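You operate a simulated robot arm through the tools that you are given. There is no shell and no other tool. Be economical: measure what you need, move in short steps, check, and stop when the job is done.

Carry out the task below with a simulated robot arm. There is one attempt and no reset: what you move stays moved.

TASK
The calendar still says May. Change it to Monday the 1st of July.
Fine: stand the May block on the dresser.

It is judged by the outcome, as a careful person would: the job done as asked, and still so three seconds after it is handed in. It fails if anything else is knocked over, pushed out of place, dropped, spilled or broken.

THE ROBOT
A 6-joint arm with a two-finger parallel gripper, fixed in place. Base frame: the origin is at the foot of the arm, x ahead of it, y to its left, z up. Lengths are in mm, angles in rad, forces in N, time in s.
With the tool pointing down near the work surface it reaches from about 240 to 640 mm from the base axis. Its first joint turns from -1.152 to 1.152 rad. Payload 2.7 kg.
Tool frame: the origin (TCP) lies between the finger pads and is the grasp point; the fingertips stand 23 mm ahead of it; z points along the fingers, y is the line along which they close. The gripper opens to 94 mm. The fingers are 38 mm wide and 10 mm thick; the gripper's body (54 by 96 mm) begins 39 mm behind the TCP.
Orientation is told as [roll, pitch, yaw] about the base's x, y, z axes, in that order, counted from this pose: with the fingers straight down and closing along the base's y, the tool's x points along the base's -x, its y along +y and its z along -z.

THE INTERFACE
- The arm moves only by the tool move_arm. Its argument "deltas" is one flat list of numbers, 7 for each row, row after row: the shift along the tool's x, y, z in m, then the turn, a rotation vector about the tool's x, y, z in rad, then the finger opening in m, from 0 to 0.094. In form: [tx, ty, tz, ax, ay, az, fingers, tx, ty, tz, ax, ay, az, fingers, ...]. A call has 1 to 12 rows; each row is the pose to reach, as a shift and turn from the pose commanded when the call began, along the tool's axes at that moment. A row lasts 0.2 s, in which the tool goes at most 50 mm and 0.15 rad; a call with a longer step from one row to the next is refused whole, and so is a gripper value outside its range. A pose out of reach is approached as far as the arm can. The call stops where the force on the tool passes 70 N (or 10 N more than at its start, if that is more) or the arm is blocked; 0.2 s more then pass. The fingers move at their own pace (about 45 mm/s each) and stop on an object; they squeeze with about 21 N. The grip force told is the motor's: it shows also when the fingers shut on nothing. Time passes only in rows, and 0.2 s behind the last, so rows that repeat a pose let the fingers close. It gives the time, the measured TCP pose, the force on the tool (base axes), the opening and the grip force at its end, in the units of the frame above (readings bear some noise).
- Cameras (640 x 400 px; columns grow to the right, rows downward): "scene" is fixed at [57.5, -427.6, 1411.6]; the picture's right is [0.96, -0.27, 0.00], its down [-0.13, -0.45, -0.89] and it looks along [0.24, 0.85, -0.46] (base axes); focal length 351 px, centre (320, 200). "wrist" rides on the gripper at [-39, 0, -44] in the tool frame; the picture's right is [0.00, -1.00, 0.00], its down [0.97, 0.00, -0.24] and it looks along [0.24, 0.00, 0.97] (tool axes); focal length 218 px, centre (320, 200).
- camera(camera): a new picture of that camera. No time passes.
- probe_pixels(camera, pixels): there is no depth. For up to 12 entries [column, row, z] of the newest picture of that camera ("zoom" is the newest enlarged one), the place [x, y] in the base frame at which the ray of that pixel passes the height z, good to about 3 mm, but the place of the scene camera against the robot may be out by one fixed shift of up to 25 mm in any direction. No time passes.
- zoom(camera, box): a new picture of the part [left, top, right, bottom] of that camera's present view, enlarged. No time passes.
- job_done(): hands the job in; it is judged then, once.

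Work in short steps. Measure before you move; look again where a grasp or a placing could have gone wrong, and mend it. You have 80 turns and 54 pictures in all, the two below and enlarged ones among them. Open the gripper and draw the arm clear of the work before you hand the job in, unless the task says otherwise; then end with one line.

The tools are called as a command line: name --argument value ..., lists and objects as JSON in quotes. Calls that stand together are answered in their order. move_arm: Moves the arm, as the interface text tells. Its arguments: {"type":"object","properties":{"deltas":{"type":"array"}},"required":["deltas"]} The other tools are called the same way: camera (camera) takes a picture; probe_pixels (camera, pixels) gives the place at which the rays of pixels pass given heights; zoom (camera, box) takes an enlarged picture of a part of a camera's view; job_done () hands the job in.

At the start:

```text
clock: 0.0
tcp_pos: [307.8, 132.0, 1158.0]
ee_rot: [-0.001, 0.0, 0.002]
force: [0.4, 0.3, -0.7]
finger_gap: 93.9
grip_force: 0.1
```

scene: 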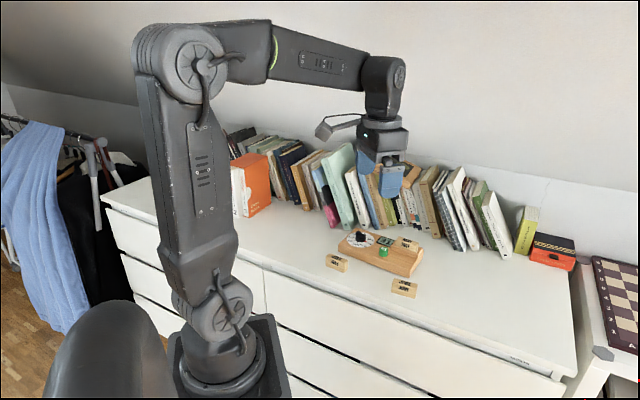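
wrist: 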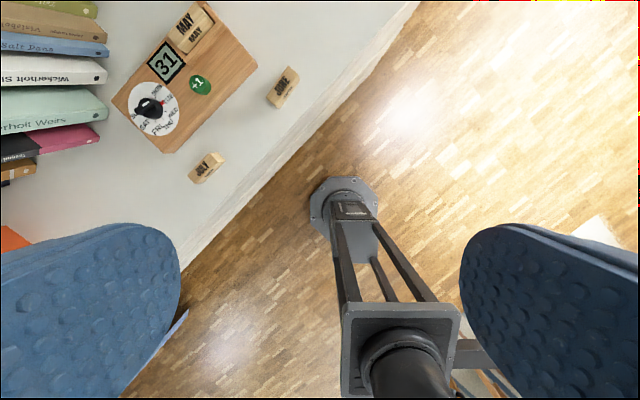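

The calendar stands at about scene (380,250), with a dial, a date window showing 31, a green +1 button and the MAY block. I'll enlarge both views.

zoom --camera "scene" --box '[310, 220, 440, 301]'

zoom --camera "wrist" --box '[90, 0, 330, 200]'

```text
4.92 times, centred on (375, 260) of scene
```

zoom: 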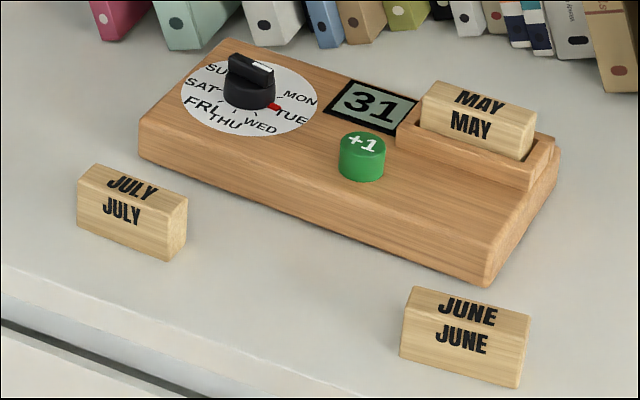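

```text
2.00 times, centred on (210, 100) of wrist
```

zoom: 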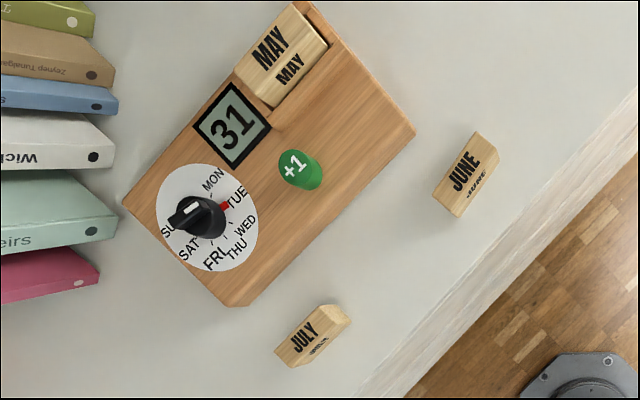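

I'll probe the main points through the wrist camera, since it has no fixed shift, and a few through the scene camera for comparison.

probe_pixels --camera "wrist" --pixels '[[153, 108, 815], [199, 84, 830], [167, 61, 810], [190, 25, 840], [203, 168, 810], [280, 88, 810], [112, 102, 810], [174, 153, 810], [257, 66, 810], [203, 168, 780], [280, 88, 780]]'

probe_pixels --camera "scene" --pixels '[[360.5, 236, 830], [383.5, 247, 830], [336, 259, 810], [404, 285, 810]]'

```text
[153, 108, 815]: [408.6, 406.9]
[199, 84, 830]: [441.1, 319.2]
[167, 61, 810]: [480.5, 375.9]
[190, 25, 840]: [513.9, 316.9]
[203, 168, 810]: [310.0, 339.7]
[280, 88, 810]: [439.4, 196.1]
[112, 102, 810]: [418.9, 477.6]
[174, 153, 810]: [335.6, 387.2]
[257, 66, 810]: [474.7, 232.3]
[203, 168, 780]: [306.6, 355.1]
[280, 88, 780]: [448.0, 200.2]
```

```text
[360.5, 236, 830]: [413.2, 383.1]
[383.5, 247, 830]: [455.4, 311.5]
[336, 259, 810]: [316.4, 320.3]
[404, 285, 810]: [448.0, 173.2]
```

I'll move to a closer viewpoint above the calendar, turning about 0.74 rad so the fingers line up with the short axis of the blocks.

move_arm --deltas '[-0.0153, 0.0263, 0.0247, 0, 0, 0.1233, 0.094, -0.0307, 0.0527, 0.0493, 0, 0, 0.2467, 0.094, -0.046, 0.079, 0.074, 0, 0, 0.37, 0.094, -0.0613, 0.1053, 0.0987, 0, 0, 0.4933, 0.094, -0.0767, 0.1317, 0.1233, 0, 0, 0.6167, 0.094, -0.092, 0.158, 0.148, 0, 0, 0.74, 0.094, -0.092, 0.158, 0.148, 0, 0, 0.74, 0.094]'

camera --camera "wrist"

```text
clock: 1.6
tcp_pos: [399.1, 286.8, 1008.1]
ee_rot: [0.001, 0.003, -0.74]
force: [0.5, -0.5, 1.0]
finger_gap: 94.0
grip_force: 0.1
```

```text
49 pictures are left
```

wrist: 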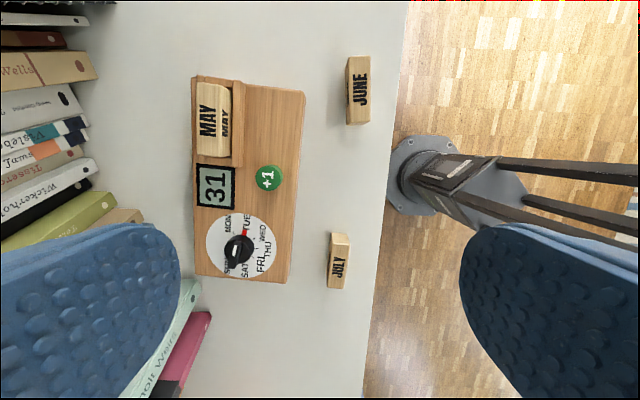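

zoom --camera "wrist" --box '[185, 150, 315, 290]'

probe_pixels --camera "wrist" --pixels '[[193, 78, 810], [195, 275, 810], [305, 92, 810], [290, 283, 810], [269, 177, 825], [243, 247, 810], [348, 58, 815], [348, 124, 815], [328, 286, 815], [332, 234, 815], [198, 84, 840], [199, 157, 840]]'

```text
2.86 times, centred on (250, 220) of wrist
```

zoom: 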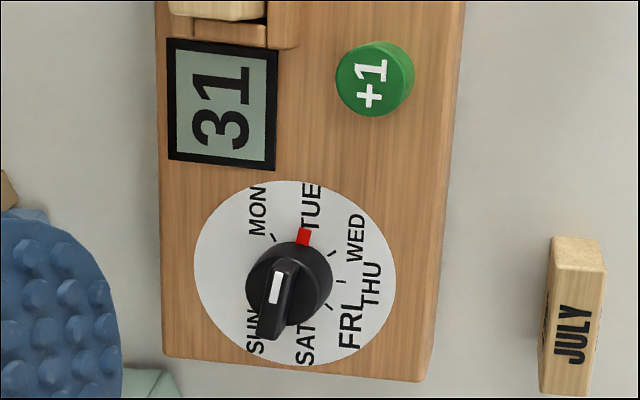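

```text
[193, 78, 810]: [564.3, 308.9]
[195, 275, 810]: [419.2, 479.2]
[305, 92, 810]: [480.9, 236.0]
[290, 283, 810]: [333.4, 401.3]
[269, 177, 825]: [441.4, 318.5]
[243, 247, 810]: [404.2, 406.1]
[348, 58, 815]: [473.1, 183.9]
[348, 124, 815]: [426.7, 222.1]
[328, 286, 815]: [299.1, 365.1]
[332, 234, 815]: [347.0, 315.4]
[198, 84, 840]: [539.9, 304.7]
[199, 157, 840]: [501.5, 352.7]
```

The red pointer sits at TUE, and the labels run MON, TUE … SUN at about 41° spacing. The button is at about (441,319,~827), so I'll move above it with the fingers closing.

move_arm --deltas '[-0.003, 0.017, 0.026, 0, 0, 0, 0.06, -0.006, 0.034, 0.052, 0, 0, 0, 0.03, -0.0096, 0.0517, 0.078, 0, 0, 0, 0, -0.0096, 0.0517, 0.078, 0, 0, 0, 0, -0.0096, 0.0517, 0.078, 0, 0, 0, 0, -0.0096, 0.0517, 0.078, 0, 0, 0, 0, -0.0096, 0.0517, 0.078, 0, 0, 0, 0]'

camera --camera "wrist"

camera --camera "scene"

```text
clock: 3.2
tcp_pos: [441.4, 319.6, 929.8]
ee_rot: [0.0, 0.001, -0.737]
force: [0.1, -0.2, 0.2]
finger_gap: 0.0
grip_force: 20.7
```

```text
47 pictures are left
```

wrist: 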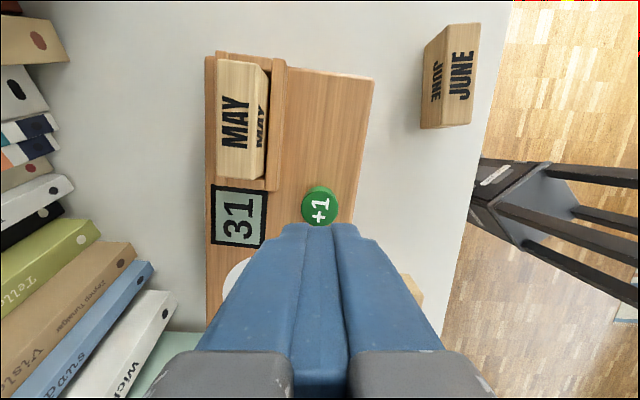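

```text
46 pictures are left
```

scene: 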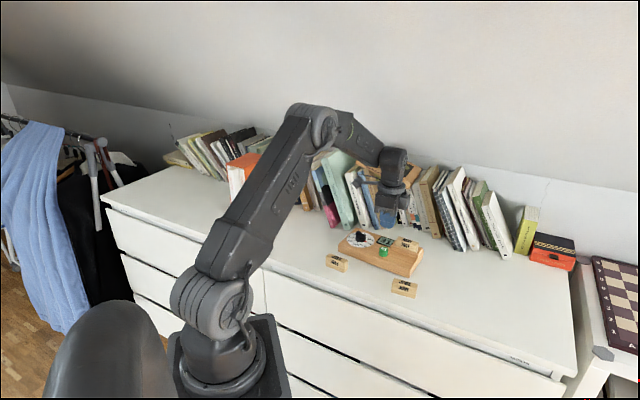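

probe_pixels --camera "wrist" --pixels '[[321, 208, 815], [321, 208, 825], [321, 208, 835], [222, 60, 840], [217, 177, 840], [256, 180, 840], [265, 63, 840], [256, 180, 830], [448, 27, 820], [448, 127, 820], [478, 24, 820], [471, 124, 820]]'

```text
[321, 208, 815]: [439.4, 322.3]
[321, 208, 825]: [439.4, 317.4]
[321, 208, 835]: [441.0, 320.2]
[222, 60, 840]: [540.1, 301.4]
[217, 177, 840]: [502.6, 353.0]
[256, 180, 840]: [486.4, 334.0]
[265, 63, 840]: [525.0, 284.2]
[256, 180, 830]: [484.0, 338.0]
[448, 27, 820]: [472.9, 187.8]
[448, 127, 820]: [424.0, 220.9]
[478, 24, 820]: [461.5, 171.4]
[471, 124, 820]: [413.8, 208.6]
```

The button centre agrees at about (440,319) and the TCP is above it. I'll descend to a tip height of about 838.

move_arm --deltas '[0, 0, 0.03, 0, 0, 0, 0, 0, 0, 0.055, 0, 0, 0, 0, 0, 0, 0.069, 0, 0, 0, 0]'

zoom --camera "scene" --box '[330, 210, 430, 280]'

```text
clock: 4.0
tcp_pos: [440.3, 321.1, 860.7]
ee_rot: [0.0, -0.001, -0.74]
force: [0.2, -1.7, 0.0]
finger_gap: 0.3
grip_force: 20.9
```

```text
5.71 times, centred on (380, 245) of scene
```

zoom: 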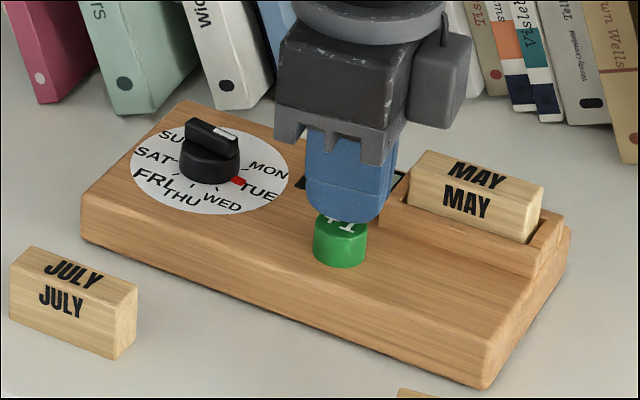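

The tips hover just over the button. I'll go down in small steps and watch the force.

move_arm --deltas '[0, 0, 0.003, 0, 0, 0, 0, 0, 0, 0.006, 0, 0, 0, 0]'

zoom --camera "scene" --box '[330, 210, 430, 280]'

```text
clock: 4.6
tcp_pos: [441.8, 322.9, 854.6]
ee_rot: [0.001, 0.001, -0.738]
force: [0.6, -0.4, -0.7]
finger_gap: 0.0
grip_force: 20.1
```

```text
5.71 times, centred on (380, 245) of scene
```

zoom: 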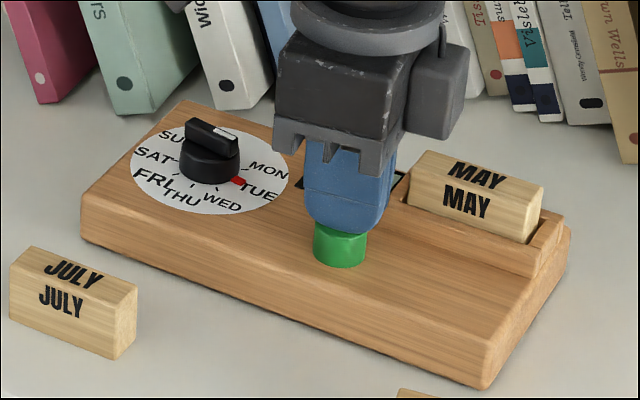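

move_arm --deltas '[0, 0, 0.0015, 0, 0, 0, 0, 0, 0, 0.003, 0, 0, 0, 0]'

```text
clock: 5.2
tcp_pos: [442.6, 321.9, 853.6]
ee_rot: [0.0, 0.0, -0.738]
force: [-0.3, -0.8, 1.5]
finger_gap: 0.0
grip_force: 20.8
```

move_arm --deltas '[0, 0, 0.0015, 0, 0, 0, 0, 0, 0, 0.003, 0, 0, 0, 0]'

zoom --camera "scene" --box '[330, 210, 430, 280]'

```text
clock: 5.8
tcp_pos: [442.0, 322.0, 849.4]
ee_rot: [-0.001, 0.0, -0.738]
force: [0.9, -0.1, 0.9]
finger_gap: 0.2
grip_force: 21.3
```

```text
5.71 times, centred on (380, 245) of scene
```

zoom: 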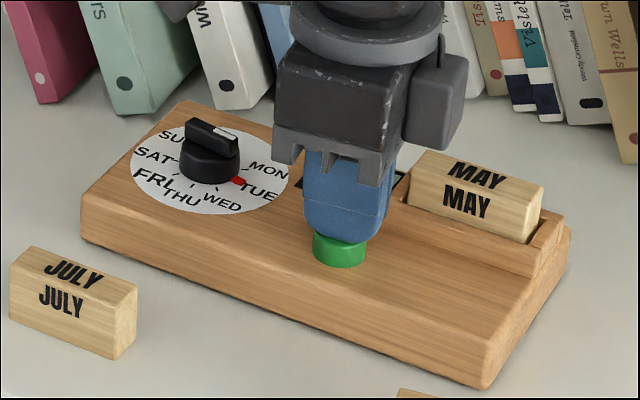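

move_arm --deltas '[0, 0, 0.001, 0, 0, 0, 0, 0, 0, 0.002, 0, 0, 0, 0]'

zoom --camera "scene" --box '[360, 225, 410, 260]'

```text
clock: 6.4
tcp_pos: [442.0, 322.2, 848.1]
ee_rot: [0.0, 0.0, -0.739]
force: [-1.7, -1.2, 0.5]
finger_gap: 0.3
grip_force: 21.2
```

```text
11.43 times, centred on (385, 242) of scene
```

zoom: 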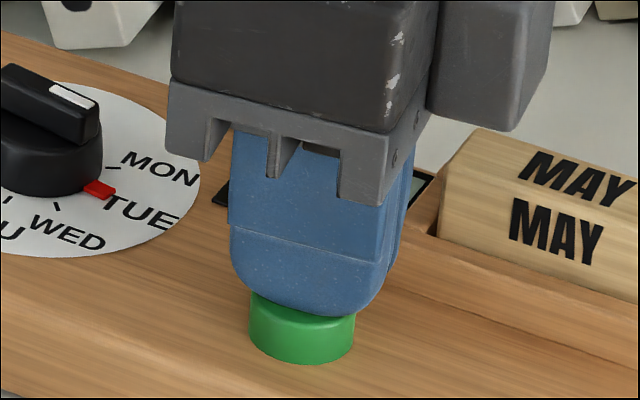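

move_arm --deltas '[0, 0, 0.001, 0, 0, 0, 0, 0, 0, 0.002, 0, 0, 0, 0]'

```text
clock: 7.0
tcp_pos: [441.9, 321.7, 846.6]
ee_rot: [0.0, 0.0, -0.736]
force: [0.2, -1.2, 2.4]
finger_gap: 0.0
grip_force: 20.8
```

move_arm --deltas '[0, 0, 0.001, 0, 0, 0, 0, 0, 0, 0.002, 0, 0, 0, 0]'

zoom --camera "scene" --box '[360, 225, 410, 260]'

```text
clock: 7.6
tcp_pos: [441.6, 322.0, 844.8]
ee_rot: [0.001, -0.002, -0.739]
force: [0.3, -0.6, 2.5]
finger_gap: 0.1
grip_force: 21.7
```

```text
11.43 times, centred on (385, 242) of scene
```

zoom: 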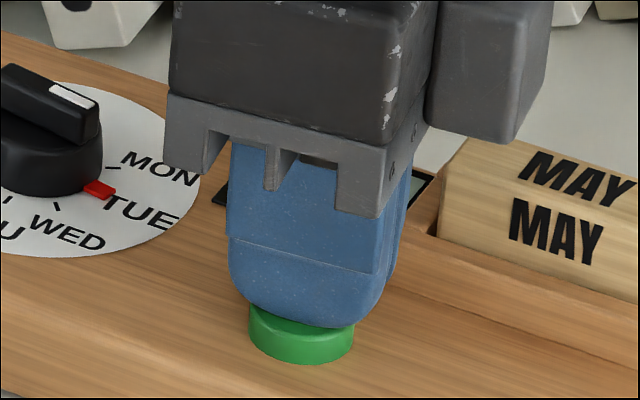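

A force of about 2.5 N shows the button is starting to go down. I'll press a little further.

move_arm --deltas '[0, 0, 0.001, 0, 0, 0, 0, 0, 0, 0.002, 0, 0, 0, 0]'

```text
clock: 8.2
tcp_pos: [440.5, 321.9, 842.2]
ee_rot: [0.002, -0.001, -0.739]
force: [0.2, 1.9, 2.8]
finger_gap: 0.0
grip_force: 21.4
```

move_arm --deltas '[0, 0, 0.001, 0, 0, 0, 0, 0, 0, 0.002, 0, 0, 0, 0]'

zoom --camera "scene" --box '[360, 225, 410, 260]'

```text
clock: 8.8
tcp_pos: [441.5, 321.9, 841.3]
ee_rot: [0.001, 0.001, -0.739]
force: [-2.9, -0.5, 7.2]
finger_gap: 0.0
grip_force: 21.1
```

```text
11.43 times, centred on (385, 242) of scene
```

zoom: 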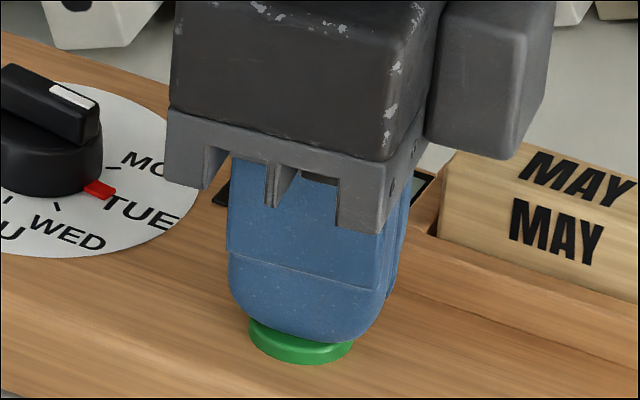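

The force is now 7 N, so the button is at or near its bottom. I'll rise straight up and read the display.

move_arm --deltas '[0, 0, -0.03, 0, 0, 0, 0, 0, 0, -0.07, 0, 0, 0, 0, 0, 0, -0.09, 0, 0, 0, 0]'

camera --camera "wrist"

```text
clock: 9.6
tcp_pos: [439.7, 322.4, 931.8]
ee_rot: [0.0, 0.001, -0.74]
force: [-0.5, 0.2, -0.4]
finger_gap: 0.1
grip_force: 20.6
```

```text
39 pictures are left
```

wrist: 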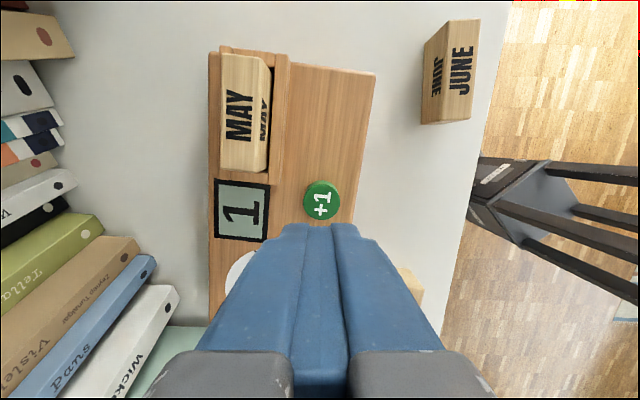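

The display now reads 1. Next I'll move above the dial, opening the fingers and raising a little, to look at the knob.

move_arm --deltas '[0.02, 0.01, -0.025, 0, 0, 0.05, 0.03, 0.045, 0.02, -0.05, 0, 0, 0.1, 0.06, 0.065, 0.03, -0.05, 0, 0, 0.15, 0.094, 0.0832, 0.0378, -0.05, 0, 0, 0.2, 0.094, 0.0832, 0.0378, -0.05, 0, 0, 0.2, 0.094, 0.0832, 0.0378, -0.05, 0, 0, 0.2, 0.094]'

camera --camera "wrist"

```text
clock: 11.0
tcp_pos: [406.5, 403.7, 979.8]
ee_rot: [0.001, -0.001, -0.94]
force: [-0.2, -0.4, 0.8]
finger_gap: 93.9
grip_force: 0.0
```

```text
38 pictures are left
```

wrist: 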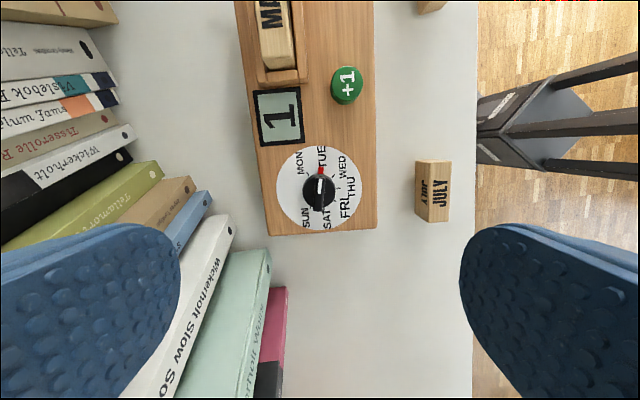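

zoom --camera "wrist" --box '[270, 140, 366, 236]'

probe_pixels --camera "wrist" --pixels '[[319, 188, 810], [320, 190, 825], [320, 190, 835], [270, 255, 810], [270, 255, 900], [233, 220, 900], [433, 160, 810], [433, 220, 810], [415, 220, 810], [448, 220, 810]]'

```text
4.17 times, centred on (318, 188) of wrist
```

zoom: 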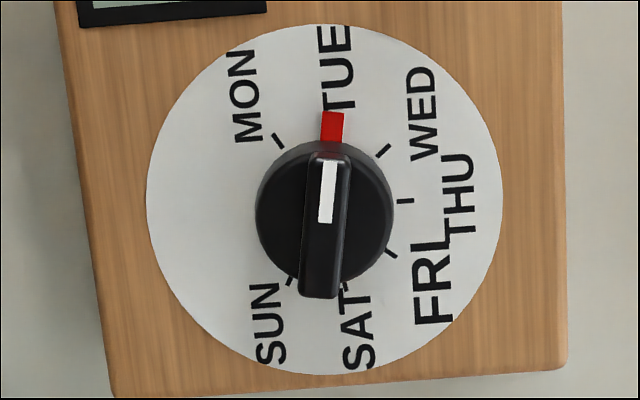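

```text
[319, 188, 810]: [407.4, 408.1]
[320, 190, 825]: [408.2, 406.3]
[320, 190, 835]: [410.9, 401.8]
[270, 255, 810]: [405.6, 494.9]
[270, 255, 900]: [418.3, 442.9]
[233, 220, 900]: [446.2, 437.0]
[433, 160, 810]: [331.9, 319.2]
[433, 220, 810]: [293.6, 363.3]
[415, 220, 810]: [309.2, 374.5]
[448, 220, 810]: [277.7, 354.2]
```

The knob bar points at TUE, about 4–5° clockwise of my tool axis, with its axis at about (407,408). I'll lower around it with a 44 mm opening and tips near z≈822.

move_arm --deltas '[0.002, 0.0007, 0.03, 0, 0, 0.04, 0.06, 0.002, 0.0007, 0.065, 0, 0, 0.08, 0.044, 0.002, 0.0007, 0.1, 0, 0, 0.08, 0.044, 0.002, 0.0007, 0.12, 0, 0, 0.08, 0.044, 0.002, 0.0007, 0.135, 0, 0, 0.08, 0.044]'

zoom --camera "scene" --box '[330, 205, 410, 261]'

camera --camera "wrist"

```text
clock: 12.2
tcp_pos: [403.6, 405.5, 845.7]
ee_rot: [0.001, -0.001, -1.021]
force: [0.2, 0.3, -0.3]
finger_gap: 44.0
grip_force: 0.0
```

```text
7.14 times, centred on (370, 233) of scene
```

zoom: 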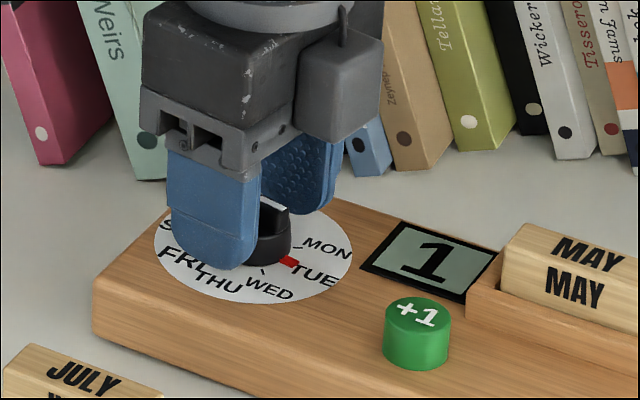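

```text
35 pictures are left
```

wrist: 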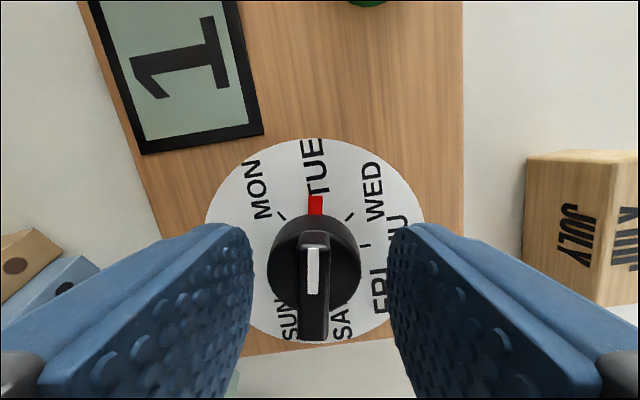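

The bar is parallel to the fingers but about 6 px (2 mm) to the left. I'll shift that much and close.

move_arm --deltas '[0, 0.0018, 0, 0, 0, 0, 0.044, 0, 0.0018, 0, 0, 0, 0, 0.02, 0, 0.0018, 0, 0, 0, 0, 0, 0, 0.0018, 0, 0, 0, 0, 0, 0, 0.0018, 0, 0, 0, 0, 0]'

camera --camera "wrist"

```text
clock: 13.4
tcp_pos: [404.9, 407.3, 845.3]
ee_rot: [-0.001, 0.0, -1.02]
force: [-8.3, -5.2, 4.5]
finger_gap: 30.3
grip_force: 20.9
```

```text
34 pictures are left
```

wrist: 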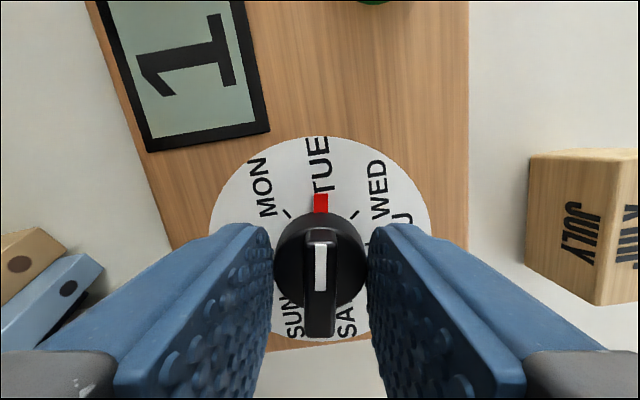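

A gap of 30 mm means I've gripped the round base. I'll open, rise 6 mm and close on the bar instead for a positive hold.

move_arm --deltas '[0, -0.0005, 0, 0, 0, 0, 0.044, 0, -0.0005, -0.003, 0, 0, 0, 0.044, 0, -0.0005, -0.006, 0, 0, 0, 0.044, 0, -0.0005, -0.006, 0, 0, 0, 0.02, 0, -0.0005, -0.006, 0, 0, 0, 0, 0, -0.0005, -0.006, 0, 0, 0, 0, 0, -0.0005, -0.006, 0, 0, 0, 0]'

camera --camera "wrist"

```text
clock: 15.0
tcp_pos: [405.9, 408.5, 850.8]
ee_rot: [-0.002, 0.0, -1.017]
force: [-4.9, -1.8, 0.9]
finger_gap: 29.6
grip_force: 21.2
```

```text
33 pictures are left
```

wrist: 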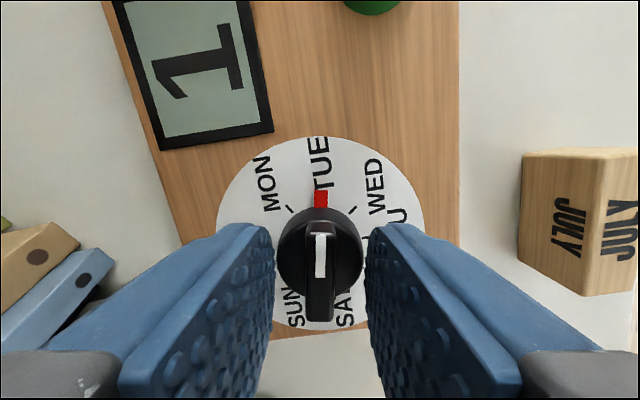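

move_arm --deltas '[0, -0.0005, 0, 0, 0, 0, 0.044, 0, -0.0005, -0.003, 0, 0, 0, 0.044, 0, -0.0005, -0.005, 0, 0, 0, 0.044, 0, -0.0005, -0.005, 0, 0, 0, 0.02, 0, -0.0005, -0.005, 0, 0, 0, 0, 0, -0.0005, -0.005, 0, 0, 0, 0, 0, -0.0005, -0.005, 0, 0, 0, 0]'

zoom --camera "scene" --box '[330, 205, 410, 261]'

```text
clock: 16.6
tcp_pos: [406.9, 407.8, 856.4]
ee_rot: [0.0, 0.001, -1.019]
force: [-1.8, 0.1, 1.5]
finger_gap: 8.8
grip_force: 21.1
```

```text
7.14 times, centred on (370, 233) of scene
```

zoom: 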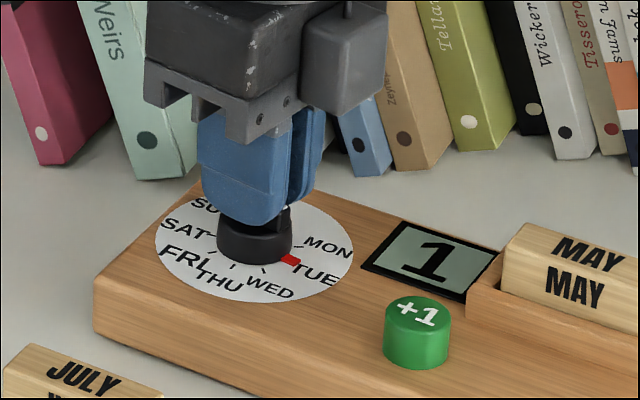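

The bar is held with a gap of 8.8 mm. I'll turn it counter-clockwise by about 0.74 rad towards MON.

move_arm --deltas '[0, 0, 0, 0, 0, -0.13, 0, 0, 0, 0, 0, 0, -0.26, 0, 0, 0, 0, 0, 0, -0.39, 0, 0, 0, 0, 0, 0, -0.52, 0, 0, 0, 0, 0, 0, -0.64, 0, 0, 0, 0, 0, 0, -0.74, 0, 0, 0, 0, 0, 0, -0.74, 0]'

camera --camera "wrist"

zoom --camera "scene" --box '[330, 205, 410, 261]'

```text
clock: 18.2
tcp_pos: [405.8, 406.0, 857.4]
ee_rot: [0.0, 0.001, -0.278]
force: [-1.4, -0.7, 1.9]
finger_gap: 10.3
grip_force: 21.5
```

```text
31 pictures are left
```

wrist: 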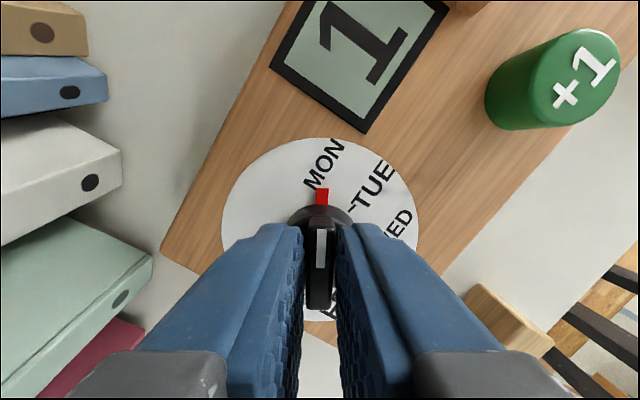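

```text
7.14 times, centred on (370, 233) of scene
```

zoom: 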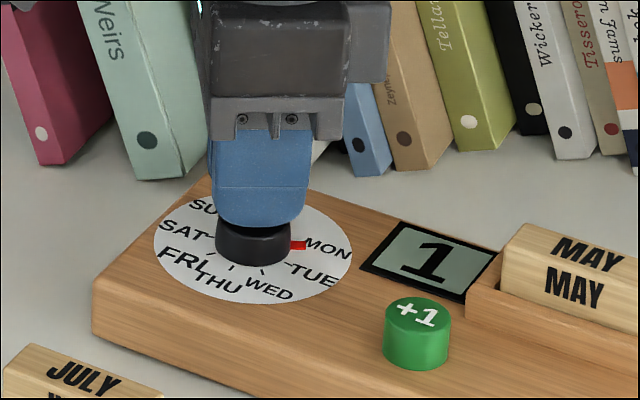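

The red pointer is now at MON. I'll release and rise to verify.

move_arm --deltas '[0, 0, 0, 0, 0, 0, 0.044, 0, 0, 0, 0, 0, 0, 0.044, 0, 0, -0.02, 0, 0, 0, 0.044, 0, 0, -0.06, 0, 0, 0, 0.07, 0, 0, -0.1, 0, 0, 0, 0.094, 0, 0, -0.12, 0, 0, 0, 0.094]'

zoom --camera "wrist" --box '[260, 130, 380, 250]'

```text
clock: 19.6
tcp_pos: [405.1, 408.4, 980.1]
ee_rot: [-0.001, -0.001, -0.281]
force: [-0.2, 0.0, 0.0]
finger_gap: 93.9
grip_force: 0.1
```

```text
3.33 times, centred on (320, 190) of wrist
```

zoom: 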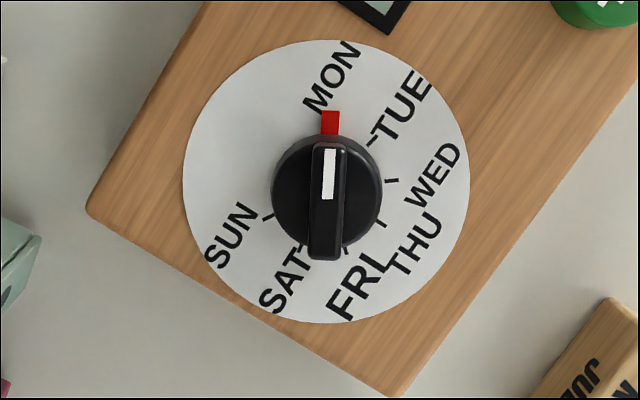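

The dial points at MON. Next I'll look at the MAY block from above at about (513,318), turning the fingers across its thickness.

move_arm --deltas '[-0.0257, -0.0113, 0, 0, 0, 0.12, 0.094, -0.0515, -0.0226, 0, 0, 0, 0.24, 0.094, -0.0772, -0.034, 0, 0, 0, 0.36, 0.094, -0.103, -0.0453, 0, 0, 0, 0.48, 0.094, -0.1287, -0.0566, 0.01, 0, 0, 0.59, 0.094, -0.1287, -0.0566, 0.01, 0, 0, 0.59, 0.094]'

camera --camera "wrist"

camera --camera "scene"

```text
clock: 21.0
tcp_pos: [516.9, 321.0, 966.7]
ee_rot: [-0.001, 0.001, -0.869]
force: [0.4, -0.1, -0.1]
finger_gap: 93.9
grip_force: 0.1
```

```text
28 pictures are left
```

wrist: 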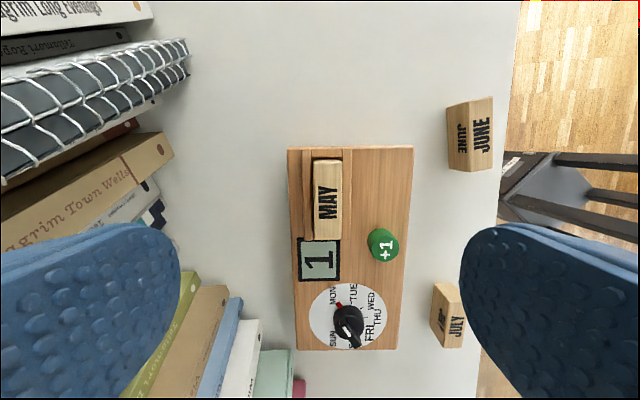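

```text
27 pictures are left
```

scene: 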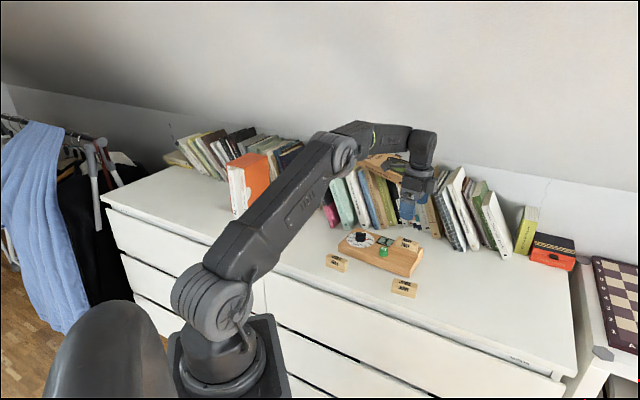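

zoom --camera "wrist" --box '[280, 140, 376, 250]'

probe_pixels --camera "wrist" --pixels '[[327, 199, 835], [327, 199, 845], [289, 148, 803], [295, 350, 803], [414, 147, 803], [397, 347, 803], [317, 160, 840], [341, 160, 840], [314, 235, 840], [340, 238, 840]]'

```text
3.64 times, centred on (328, 195) of wrist
```

zoom: 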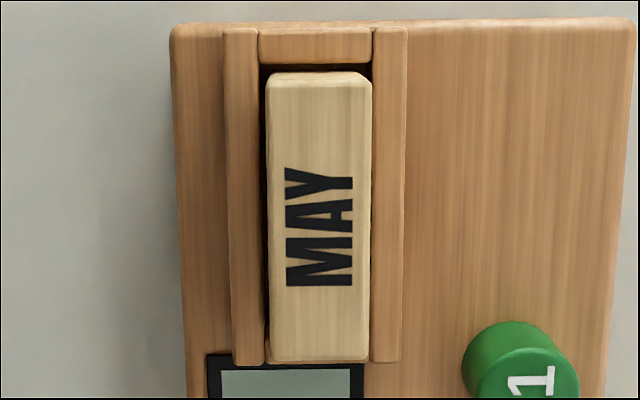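

```text
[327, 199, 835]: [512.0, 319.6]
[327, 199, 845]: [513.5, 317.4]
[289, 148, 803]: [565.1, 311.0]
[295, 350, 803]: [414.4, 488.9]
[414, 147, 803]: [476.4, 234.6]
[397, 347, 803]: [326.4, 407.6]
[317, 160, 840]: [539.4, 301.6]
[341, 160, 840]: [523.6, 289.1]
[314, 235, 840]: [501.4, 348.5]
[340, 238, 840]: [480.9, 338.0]
```

The MAY block lies parallel to the fingers, in a tray with low rails, at about (512,319) with its top near z≈840. I'll correct 6 mm in y and 3 mm in x, and descend to just above it.

move_arm --deltas '[0.003, -0.006, 0.03, 0, 0, 0, 0.08, 0.003, -0.006, 0.06, 0, 0, 0, 0.06, 0.003, -0.006, 0.084, 0, 0, 0, 0.05, 0.003, -0.006, 0.084, 0, 0, 0, 0.05]'

camera --camera "wrist"

zoom --camera "scene" --box '[360, 210, 440, 266]'

```text
clock: 22.0
tcp_pos: [506.5, 317.1, 880.9]
ee_rot: [0.0, -0.002, -0.869]
force: [0.8, 0.1, 0.4]
finger_gap: 49.9
grip_force: 0.1
```

```text
25 pictures are left
```

wrist: 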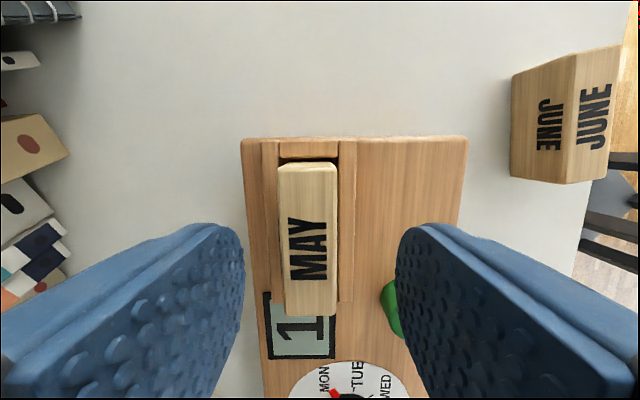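

```text
7.14 times, centred on (400, 238) of scene
```

zoom: 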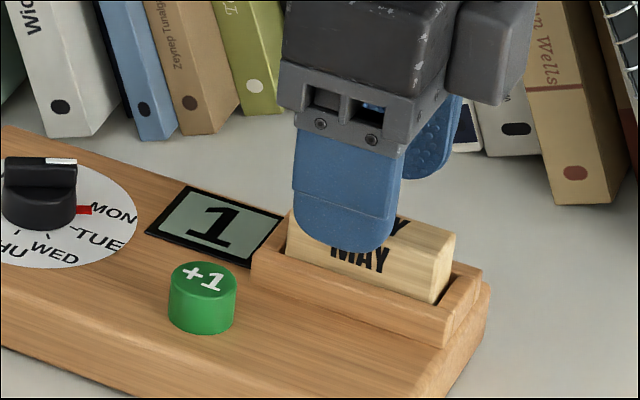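

The block is now about 12 px (5 mm) left of centre. I'll correct that and go down 18 mm.

move_arm --deltas '[0, 0.005, 0, 0, 0, 0, 0.05, 0, 0.005, 0.018, 0, 0, 0, 0.05, 0, 0.005, 0.018, 0, 0, 0, 0.05, 0, 0.005, 0.018, 0, 0, 0, 0.05]'

camera --camera "wrist"

```text
clock: 23.0
tcp_pos: [511.8, 318.8, 862.6]
ee_rot: [-0.001, 0.001, -0.871]
force: [-0.7, -0.1, -0.4]
finger_gap: 50.1
grip_force: 0.0
```

```text
23 pictures are left
```

wrist: 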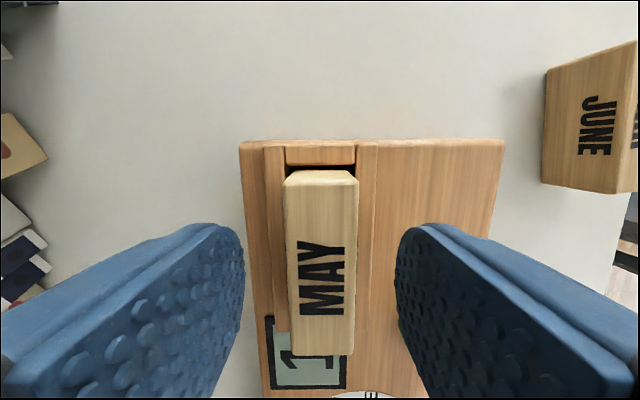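

It's well centred now (column 321, row 262). I'll descend 15 mm and check beside the rails.

move_arm --deltas '[0, 0, 0.007, 0, 0, 0, 0.05, 0, 0, 0.015, 0, 0, 0, 0.05, 0, 0, 0.015, 0, 0, 0, 0.05]'

zoom --camera "scene" --box '[360, 210, 440, 266]'

```text
clock: 23.8
tcp_pos: [512.1, 320.4, 849.0]
ee_rot: [-0.001, 0.001, -0.868]
force: [0.3, 0.8, 0.3]
finger_gap: 50.2
grip_force: 0.0
```

```text
7.14 times, centred on (400, 238) of scene
```

zoom: 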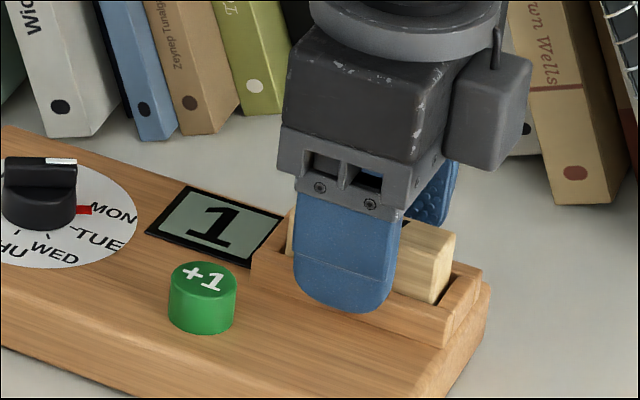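

move_arm --deltas '[0, 0, 0, 0, 0, 0, 0.03, 0, 0, 0, 0, 0, 0, 0.01, 0, 0, 0, 0, 0, 0, 0.01, 0, 0, 0, 0, 0, 0, 0.01]'

camera --camera "wrist"

zoom --camera "scene" --box '[360, 210, 440, 266]'

```text
clock: 24.8
tcp_pos: [511.4, 319.1, 849.0]
ee_rot: [0.001, -0.002, -0.868]
force: [-3.6, -3.2, 0.6]
finger_gap: 42.0
grip_force: 21.2
```

```text
21 pictures are left
```

wrist: 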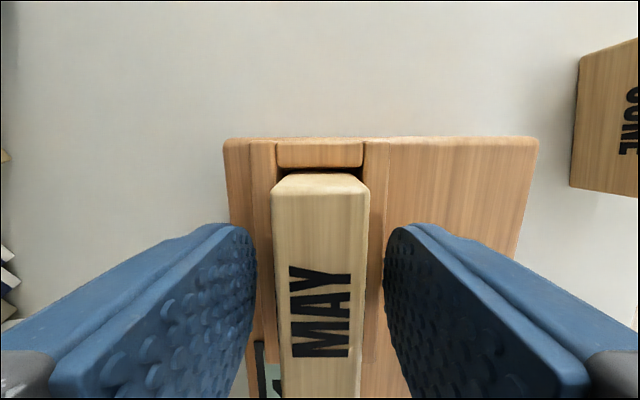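

```text
7.14 times, centred on (400, 238) of scene
```

zoom: 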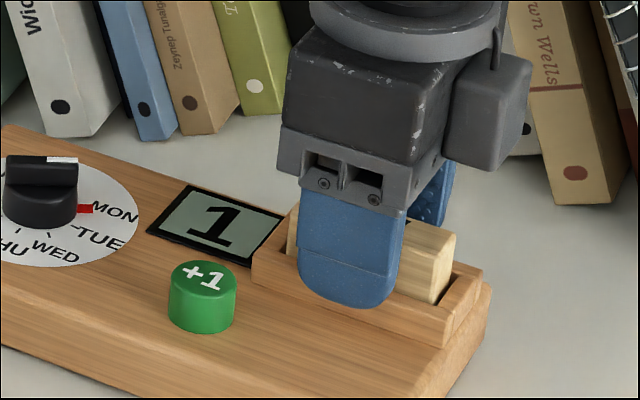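

A gap of 42 mm means I'm on the tray rails. I'll open, rise 7 mm and close again on the block itself.

move_arm --deltas '[0, 0, 0, 0, 0, 0, 0.05, 0, -0.0005, -0.003, 0, 0, 0, 0.05, 0, -0.0005, -0.007, 0, 0, 0, 0.05, 0, -0.0005, -0.007, 0, 0, 0, 0.05, 0, -0.0005, -0.007, 0, 0, 0, 0.03, 0, -0.0005, -0.007, 0, 0, 0, 0.01, 0, -0.0005, -0.007, 0, 0, 0, 0.01, 0, -0.0005, -0.007, 0, 0, 0, 0.01]'

camera --camera "wrist"

```text
clock: 26.6
tcp_pos: [510.3, 318.4, 857.0]
ee_rot: [-0.002, -0.001, -0.869]
force: [-0.2, -0.6, 0.3]
finger_gap: 20.8
grip_force: 21.1
```

```text
19 pictures are left
```

wrist: 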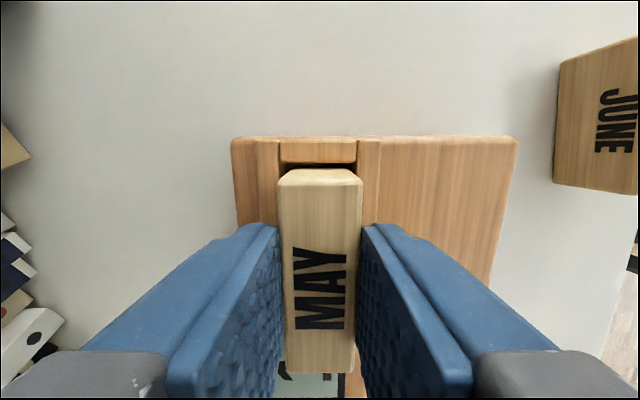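

MAY is gripped with a gap of 20.8 mm and no side force. I'll lift it 60 mm and carry it to the free area near (560,215).

move_arm --deltas '[0, 0, -0.015, 0, 0, 0, 0.005, 0, 0, -0.035, 0, 0, 0, 0.005, 0, 0, -0.06, 0, 0, 0, 0.005, -0.03, -0.008, -0.06, 0, 0, 0, 0.005, -0.06, -0.016, -0.06, 0, 0, 0, 0.005, -0.09, -0.024, -0.06, 0, 0, 0, 0.005, -0.111, -0.0297, -0.06, 0, 0, 0, 0.005, -0.111, -0.0297, -0.04, 0, 0, 0, 0.005, -0.111, -0.0297, -0.015, 0, 0, 0, 0.005, -0.111, -0.0297, 0.005, 0, 0, 0, 0.005, -0.111, -0.0297, 0.011, 0, 0, 0, 0.005]'

zoom --camera "scene" --box '[330, 210, 490, 310]'

```text
clock: 29.0
tcp_pos: [559.3, 213.9, 844.8]
ee_rot: [0.001, 0.001, -0.869]
force: [0.2, 0.8, -1.5]
finger_gap: 20.7
grip_force: 20.9
```

```text
4.00 times, centred on (410, 260) of scene
```

zoom: 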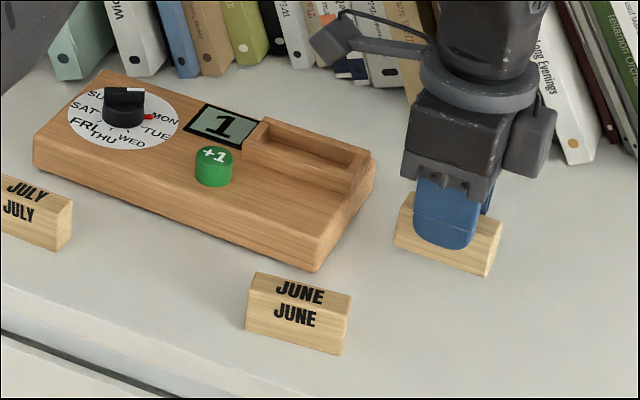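

The block is held and the slot is empty. I'll lower in small steps until it touches.

move_arm --deltas '[0, 0, 0.003, 0, 0, 0, 0.005, 0, 0, 0.006, 0, 0, 0, 0.005]'

move_arm --deltas '[0, 0, 0.002, 0, 0, 0, 0.005, 0, 0, 0.004, 0, 0, 0, 0.005]'

move_arm --deltas '[0, 0, 0.0015, 0, 0, 0, 0.005, 0, 0, 0.003, 0, 0, 0, 0.005]'

zoom --camera "scene" --box '[400, 230, 480, 286]'

```text
clock: 29.6
tcp_pos: [559.9, 214.5, 840.0]
ee_rot: [-0.001, 0.002, -0.87]
force: [0.1, -0.1, -0.6]
finger_gap: 20.7
grip_force: 21.3
```

```text
clock: 30.2
tcp_pos: [558.5, 215.2, 834.2]
ee_rot: [0.0, 0.002, -0.869]
force: [-0.9, 0.2, 0.2]
finger_gap: 20.7
grip_force: 20.8
```

```text
clock: 30.8
tcp_pos: [560.0, 215.2, 832.9]
ee_rot: [0.002, 0.0, -0.868]
force: [1.1, 1.1, -0.4]
finger_gap: 20.9
grip_force: 20.5
```

```text
7.14 times, centred on (440, 258) of scene
```

zoom: 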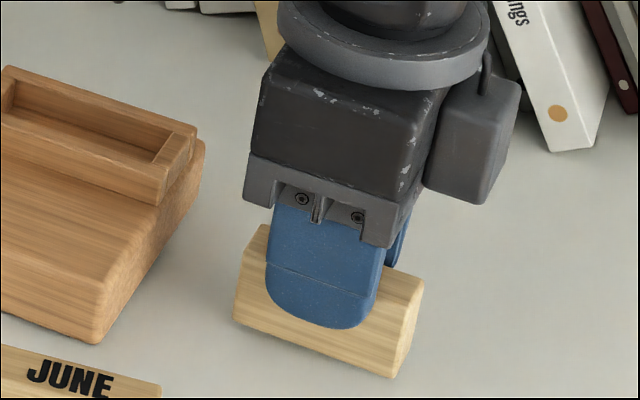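

Still no contact, so I'll continue in 2–3 mm steps.

move_arm --deltas '[0, 0, 0.001, 0, 0, 0, 0.005, 0, 0, 0.002, 0, 0, 0, 0.005]'

move_arm --deltas '[0, 0, 0.001, 0, 0, 0, 0.005, 0, 0, 0.002, 0, 0, 0, 0.005]'

move_arm --deltas '[0, 0, 0.001, 0, 0, 0, 0.005, 0, 0, 0.002, 0, 0, 0, 0.005]'

```text
clock: 31.4
tcp_pos: [559.5, 215.1, 830.8]
ee_rot: [-0.002, 0.0, -0.869]
force: [1.4, 0.2, 0.1]
finger_gap: 20.8
grip_force: 21.1
```

```text
clock: 32.0
tcp_pos: [558.9, 215.5, 829.1]
ee_rot: [0.001, 0.0, -0.871]
force: [0.3, 1.0, -1.2]
finger_gap: 20.7
grip_force: 21.0
```

```text
clock: 32.6
tcp_pos: [558.5, 215.7, 826.9]
ee_rot: [-0.001, -0.001, -0.871]
force: [-1.2, 0.7, 0.1]
finger_gap: 20.9
grip_force: 20.9
```

move_arm --deltas '[0, 0, 0.001, 0, 0, 0, 0.005, 0, 0, 0.002, 0, 0, 0, 0.005]'

move_arm --deltas '[0, 0, 0.001, 0, 0, 0, 0.005, 0, 0, 0.002, 0, 0, 0, 0.005]'

zoom --camera "scene" --box '[400, 230, 480, 286]'

```text
clock: 33.2
tcp_pos: [558.7, 215.4, 825.1]
ee_rot: [0.001, -0.002, -0.867]
force: [-0.3, -1.0, -0.4]
finger_gap: 20.8
grip_force: 21.1
```

```text
clock: 33.8
tcp_pos: [559.2, 217.4, 822.8]
ee_rot: [0.002, 0.0, -0.868]
force: [-1.0, -1.3, 4.8]
finger_gap: 21.0
grip_force: 21.1
```

```text
7.14 times, centred on (440, 258) of scene
```

zoom: 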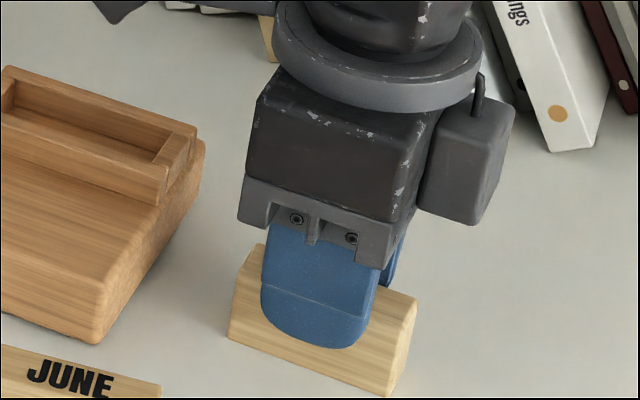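

The block touched down at TCP z≈823 with 4.8 N. I'll release and rise, keeping the reading for the JULY grasp height.

move_arm --deltas '[0, 0, 0, 0, 0, 0, 0.045, 0, 0, 0, 0, 0, 0, 0.045, 0, 0, -0.02, 0, 0, 0, 0.06, 0, 0, -0.06, 0, 0, 0, 0.06, 0, 0, -0.1, 0, 0, 0, 0.094, 0, 0, -0.12, 0, 0, 0, 0.094, 0, 0, -0.12, 0, 0, 0, 0.094]'

zoom --camera "scene" --box '[320, 215, 480, 315]'

```text
clock: 35.4
tcp_pos: [559.8, 218.2, 943.2]
ee_rot: [0.0, 0.0, -0.869]
force: [-0.4, 0.0, 0.4]
finger_gap: 94.3
grip_force: 0.0
```

```text
4.00 times, centred on (400, 265) of scene
```

zoom: 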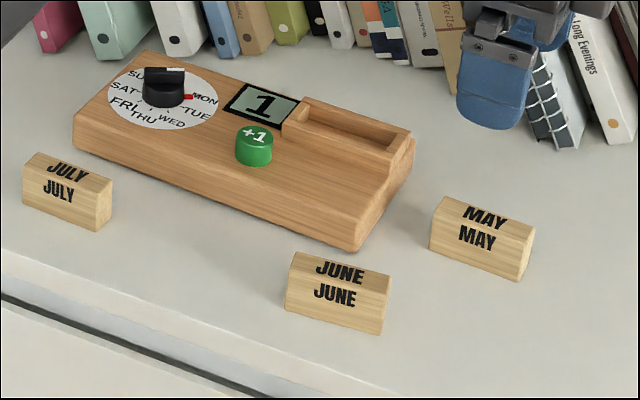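

MAY stands upright and clear. Next I'll travel to above JULY at about (320,340).

move_arm --deltas '[0.035, -0.015, -0.017, 0, 0, 0, 0.094, 0.075, -0.032, -0.017, 0, 0, 0, 0.094, 0.115, -0.049, -0.017, 0, 0, 0, 0.094, 0.155, -0.066, -0.017, 0, 0, 0, 0.094, 0.195, -0.083, -0.017, 0, 0, 0, 0.094, 0.23, -0.098, -0.017, 0, 0, 0, 0.094, 0.248, -0.1047, -0.017, 0, 0, 0, 0.094, 0.248, -0.1047, -0.017, 0, 0, 0, 0.094, 0.248, -0.1047, -0.017, 0, 0, 0, 0.094]'

camera --camera "wrist"

```text
clock: 37.4
tcp_pos: [319.5, 337.6, 959.1]
ee_rot: [0.0, 0.0, -0.87]
force: [-0.4, 0.0, 0.0]
finger_gap: 94.1
grip_force: 0.1
```

```text
14 pictures are left
```

wrist: 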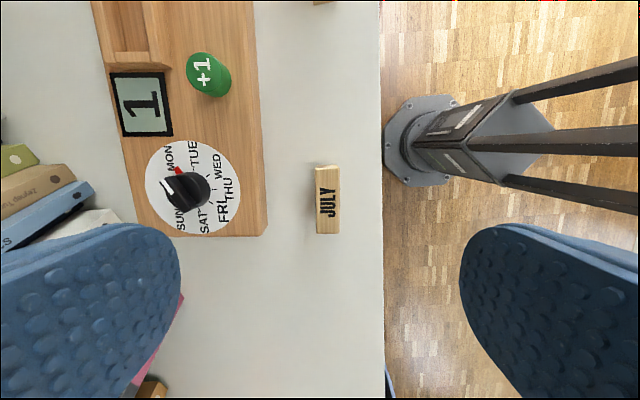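

zoom --camera "wrist" --box '[280, 150, 376, 250]'

```text
4.00 times, centred on (328, 200) of wrist
```

zoom: 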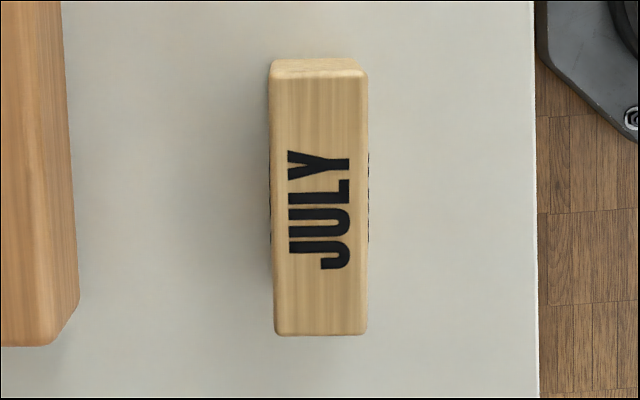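

JULY's top centre is at pixel (328,201), almost parallel (about -0.015 rad). I'll descend while correcting, then check again.

move_arm --deltas '[0.003, -0.003, 0.035, 0, 0, -0.015, 0.08, 0.0065, -0.006, 0.07, 0, 0, -0.015, 0.06, 0.0065, -0.006, 0.1, 0, 0, -0.015, 0.05, 0.0065, -0.006, 0.1, 0, 0, -0.015, 0.05, 0.0065, -0.006, 0.1, 0, 0, -0.015, 0.05]'

camera --camera "wrist"

```text
clock: 38.6
tcp_pos: [311.8, 340.3, 858.6]
ee_rot: [0.001, 0.001, -0.855]
force: [0.1, 0.3, -0.4]
finger_gap: 50.3
grip_force: 0.0
```

```text
12 pictures are left
```

wrist: 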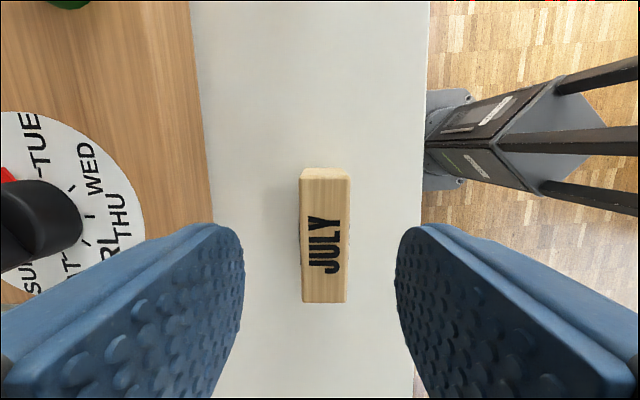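

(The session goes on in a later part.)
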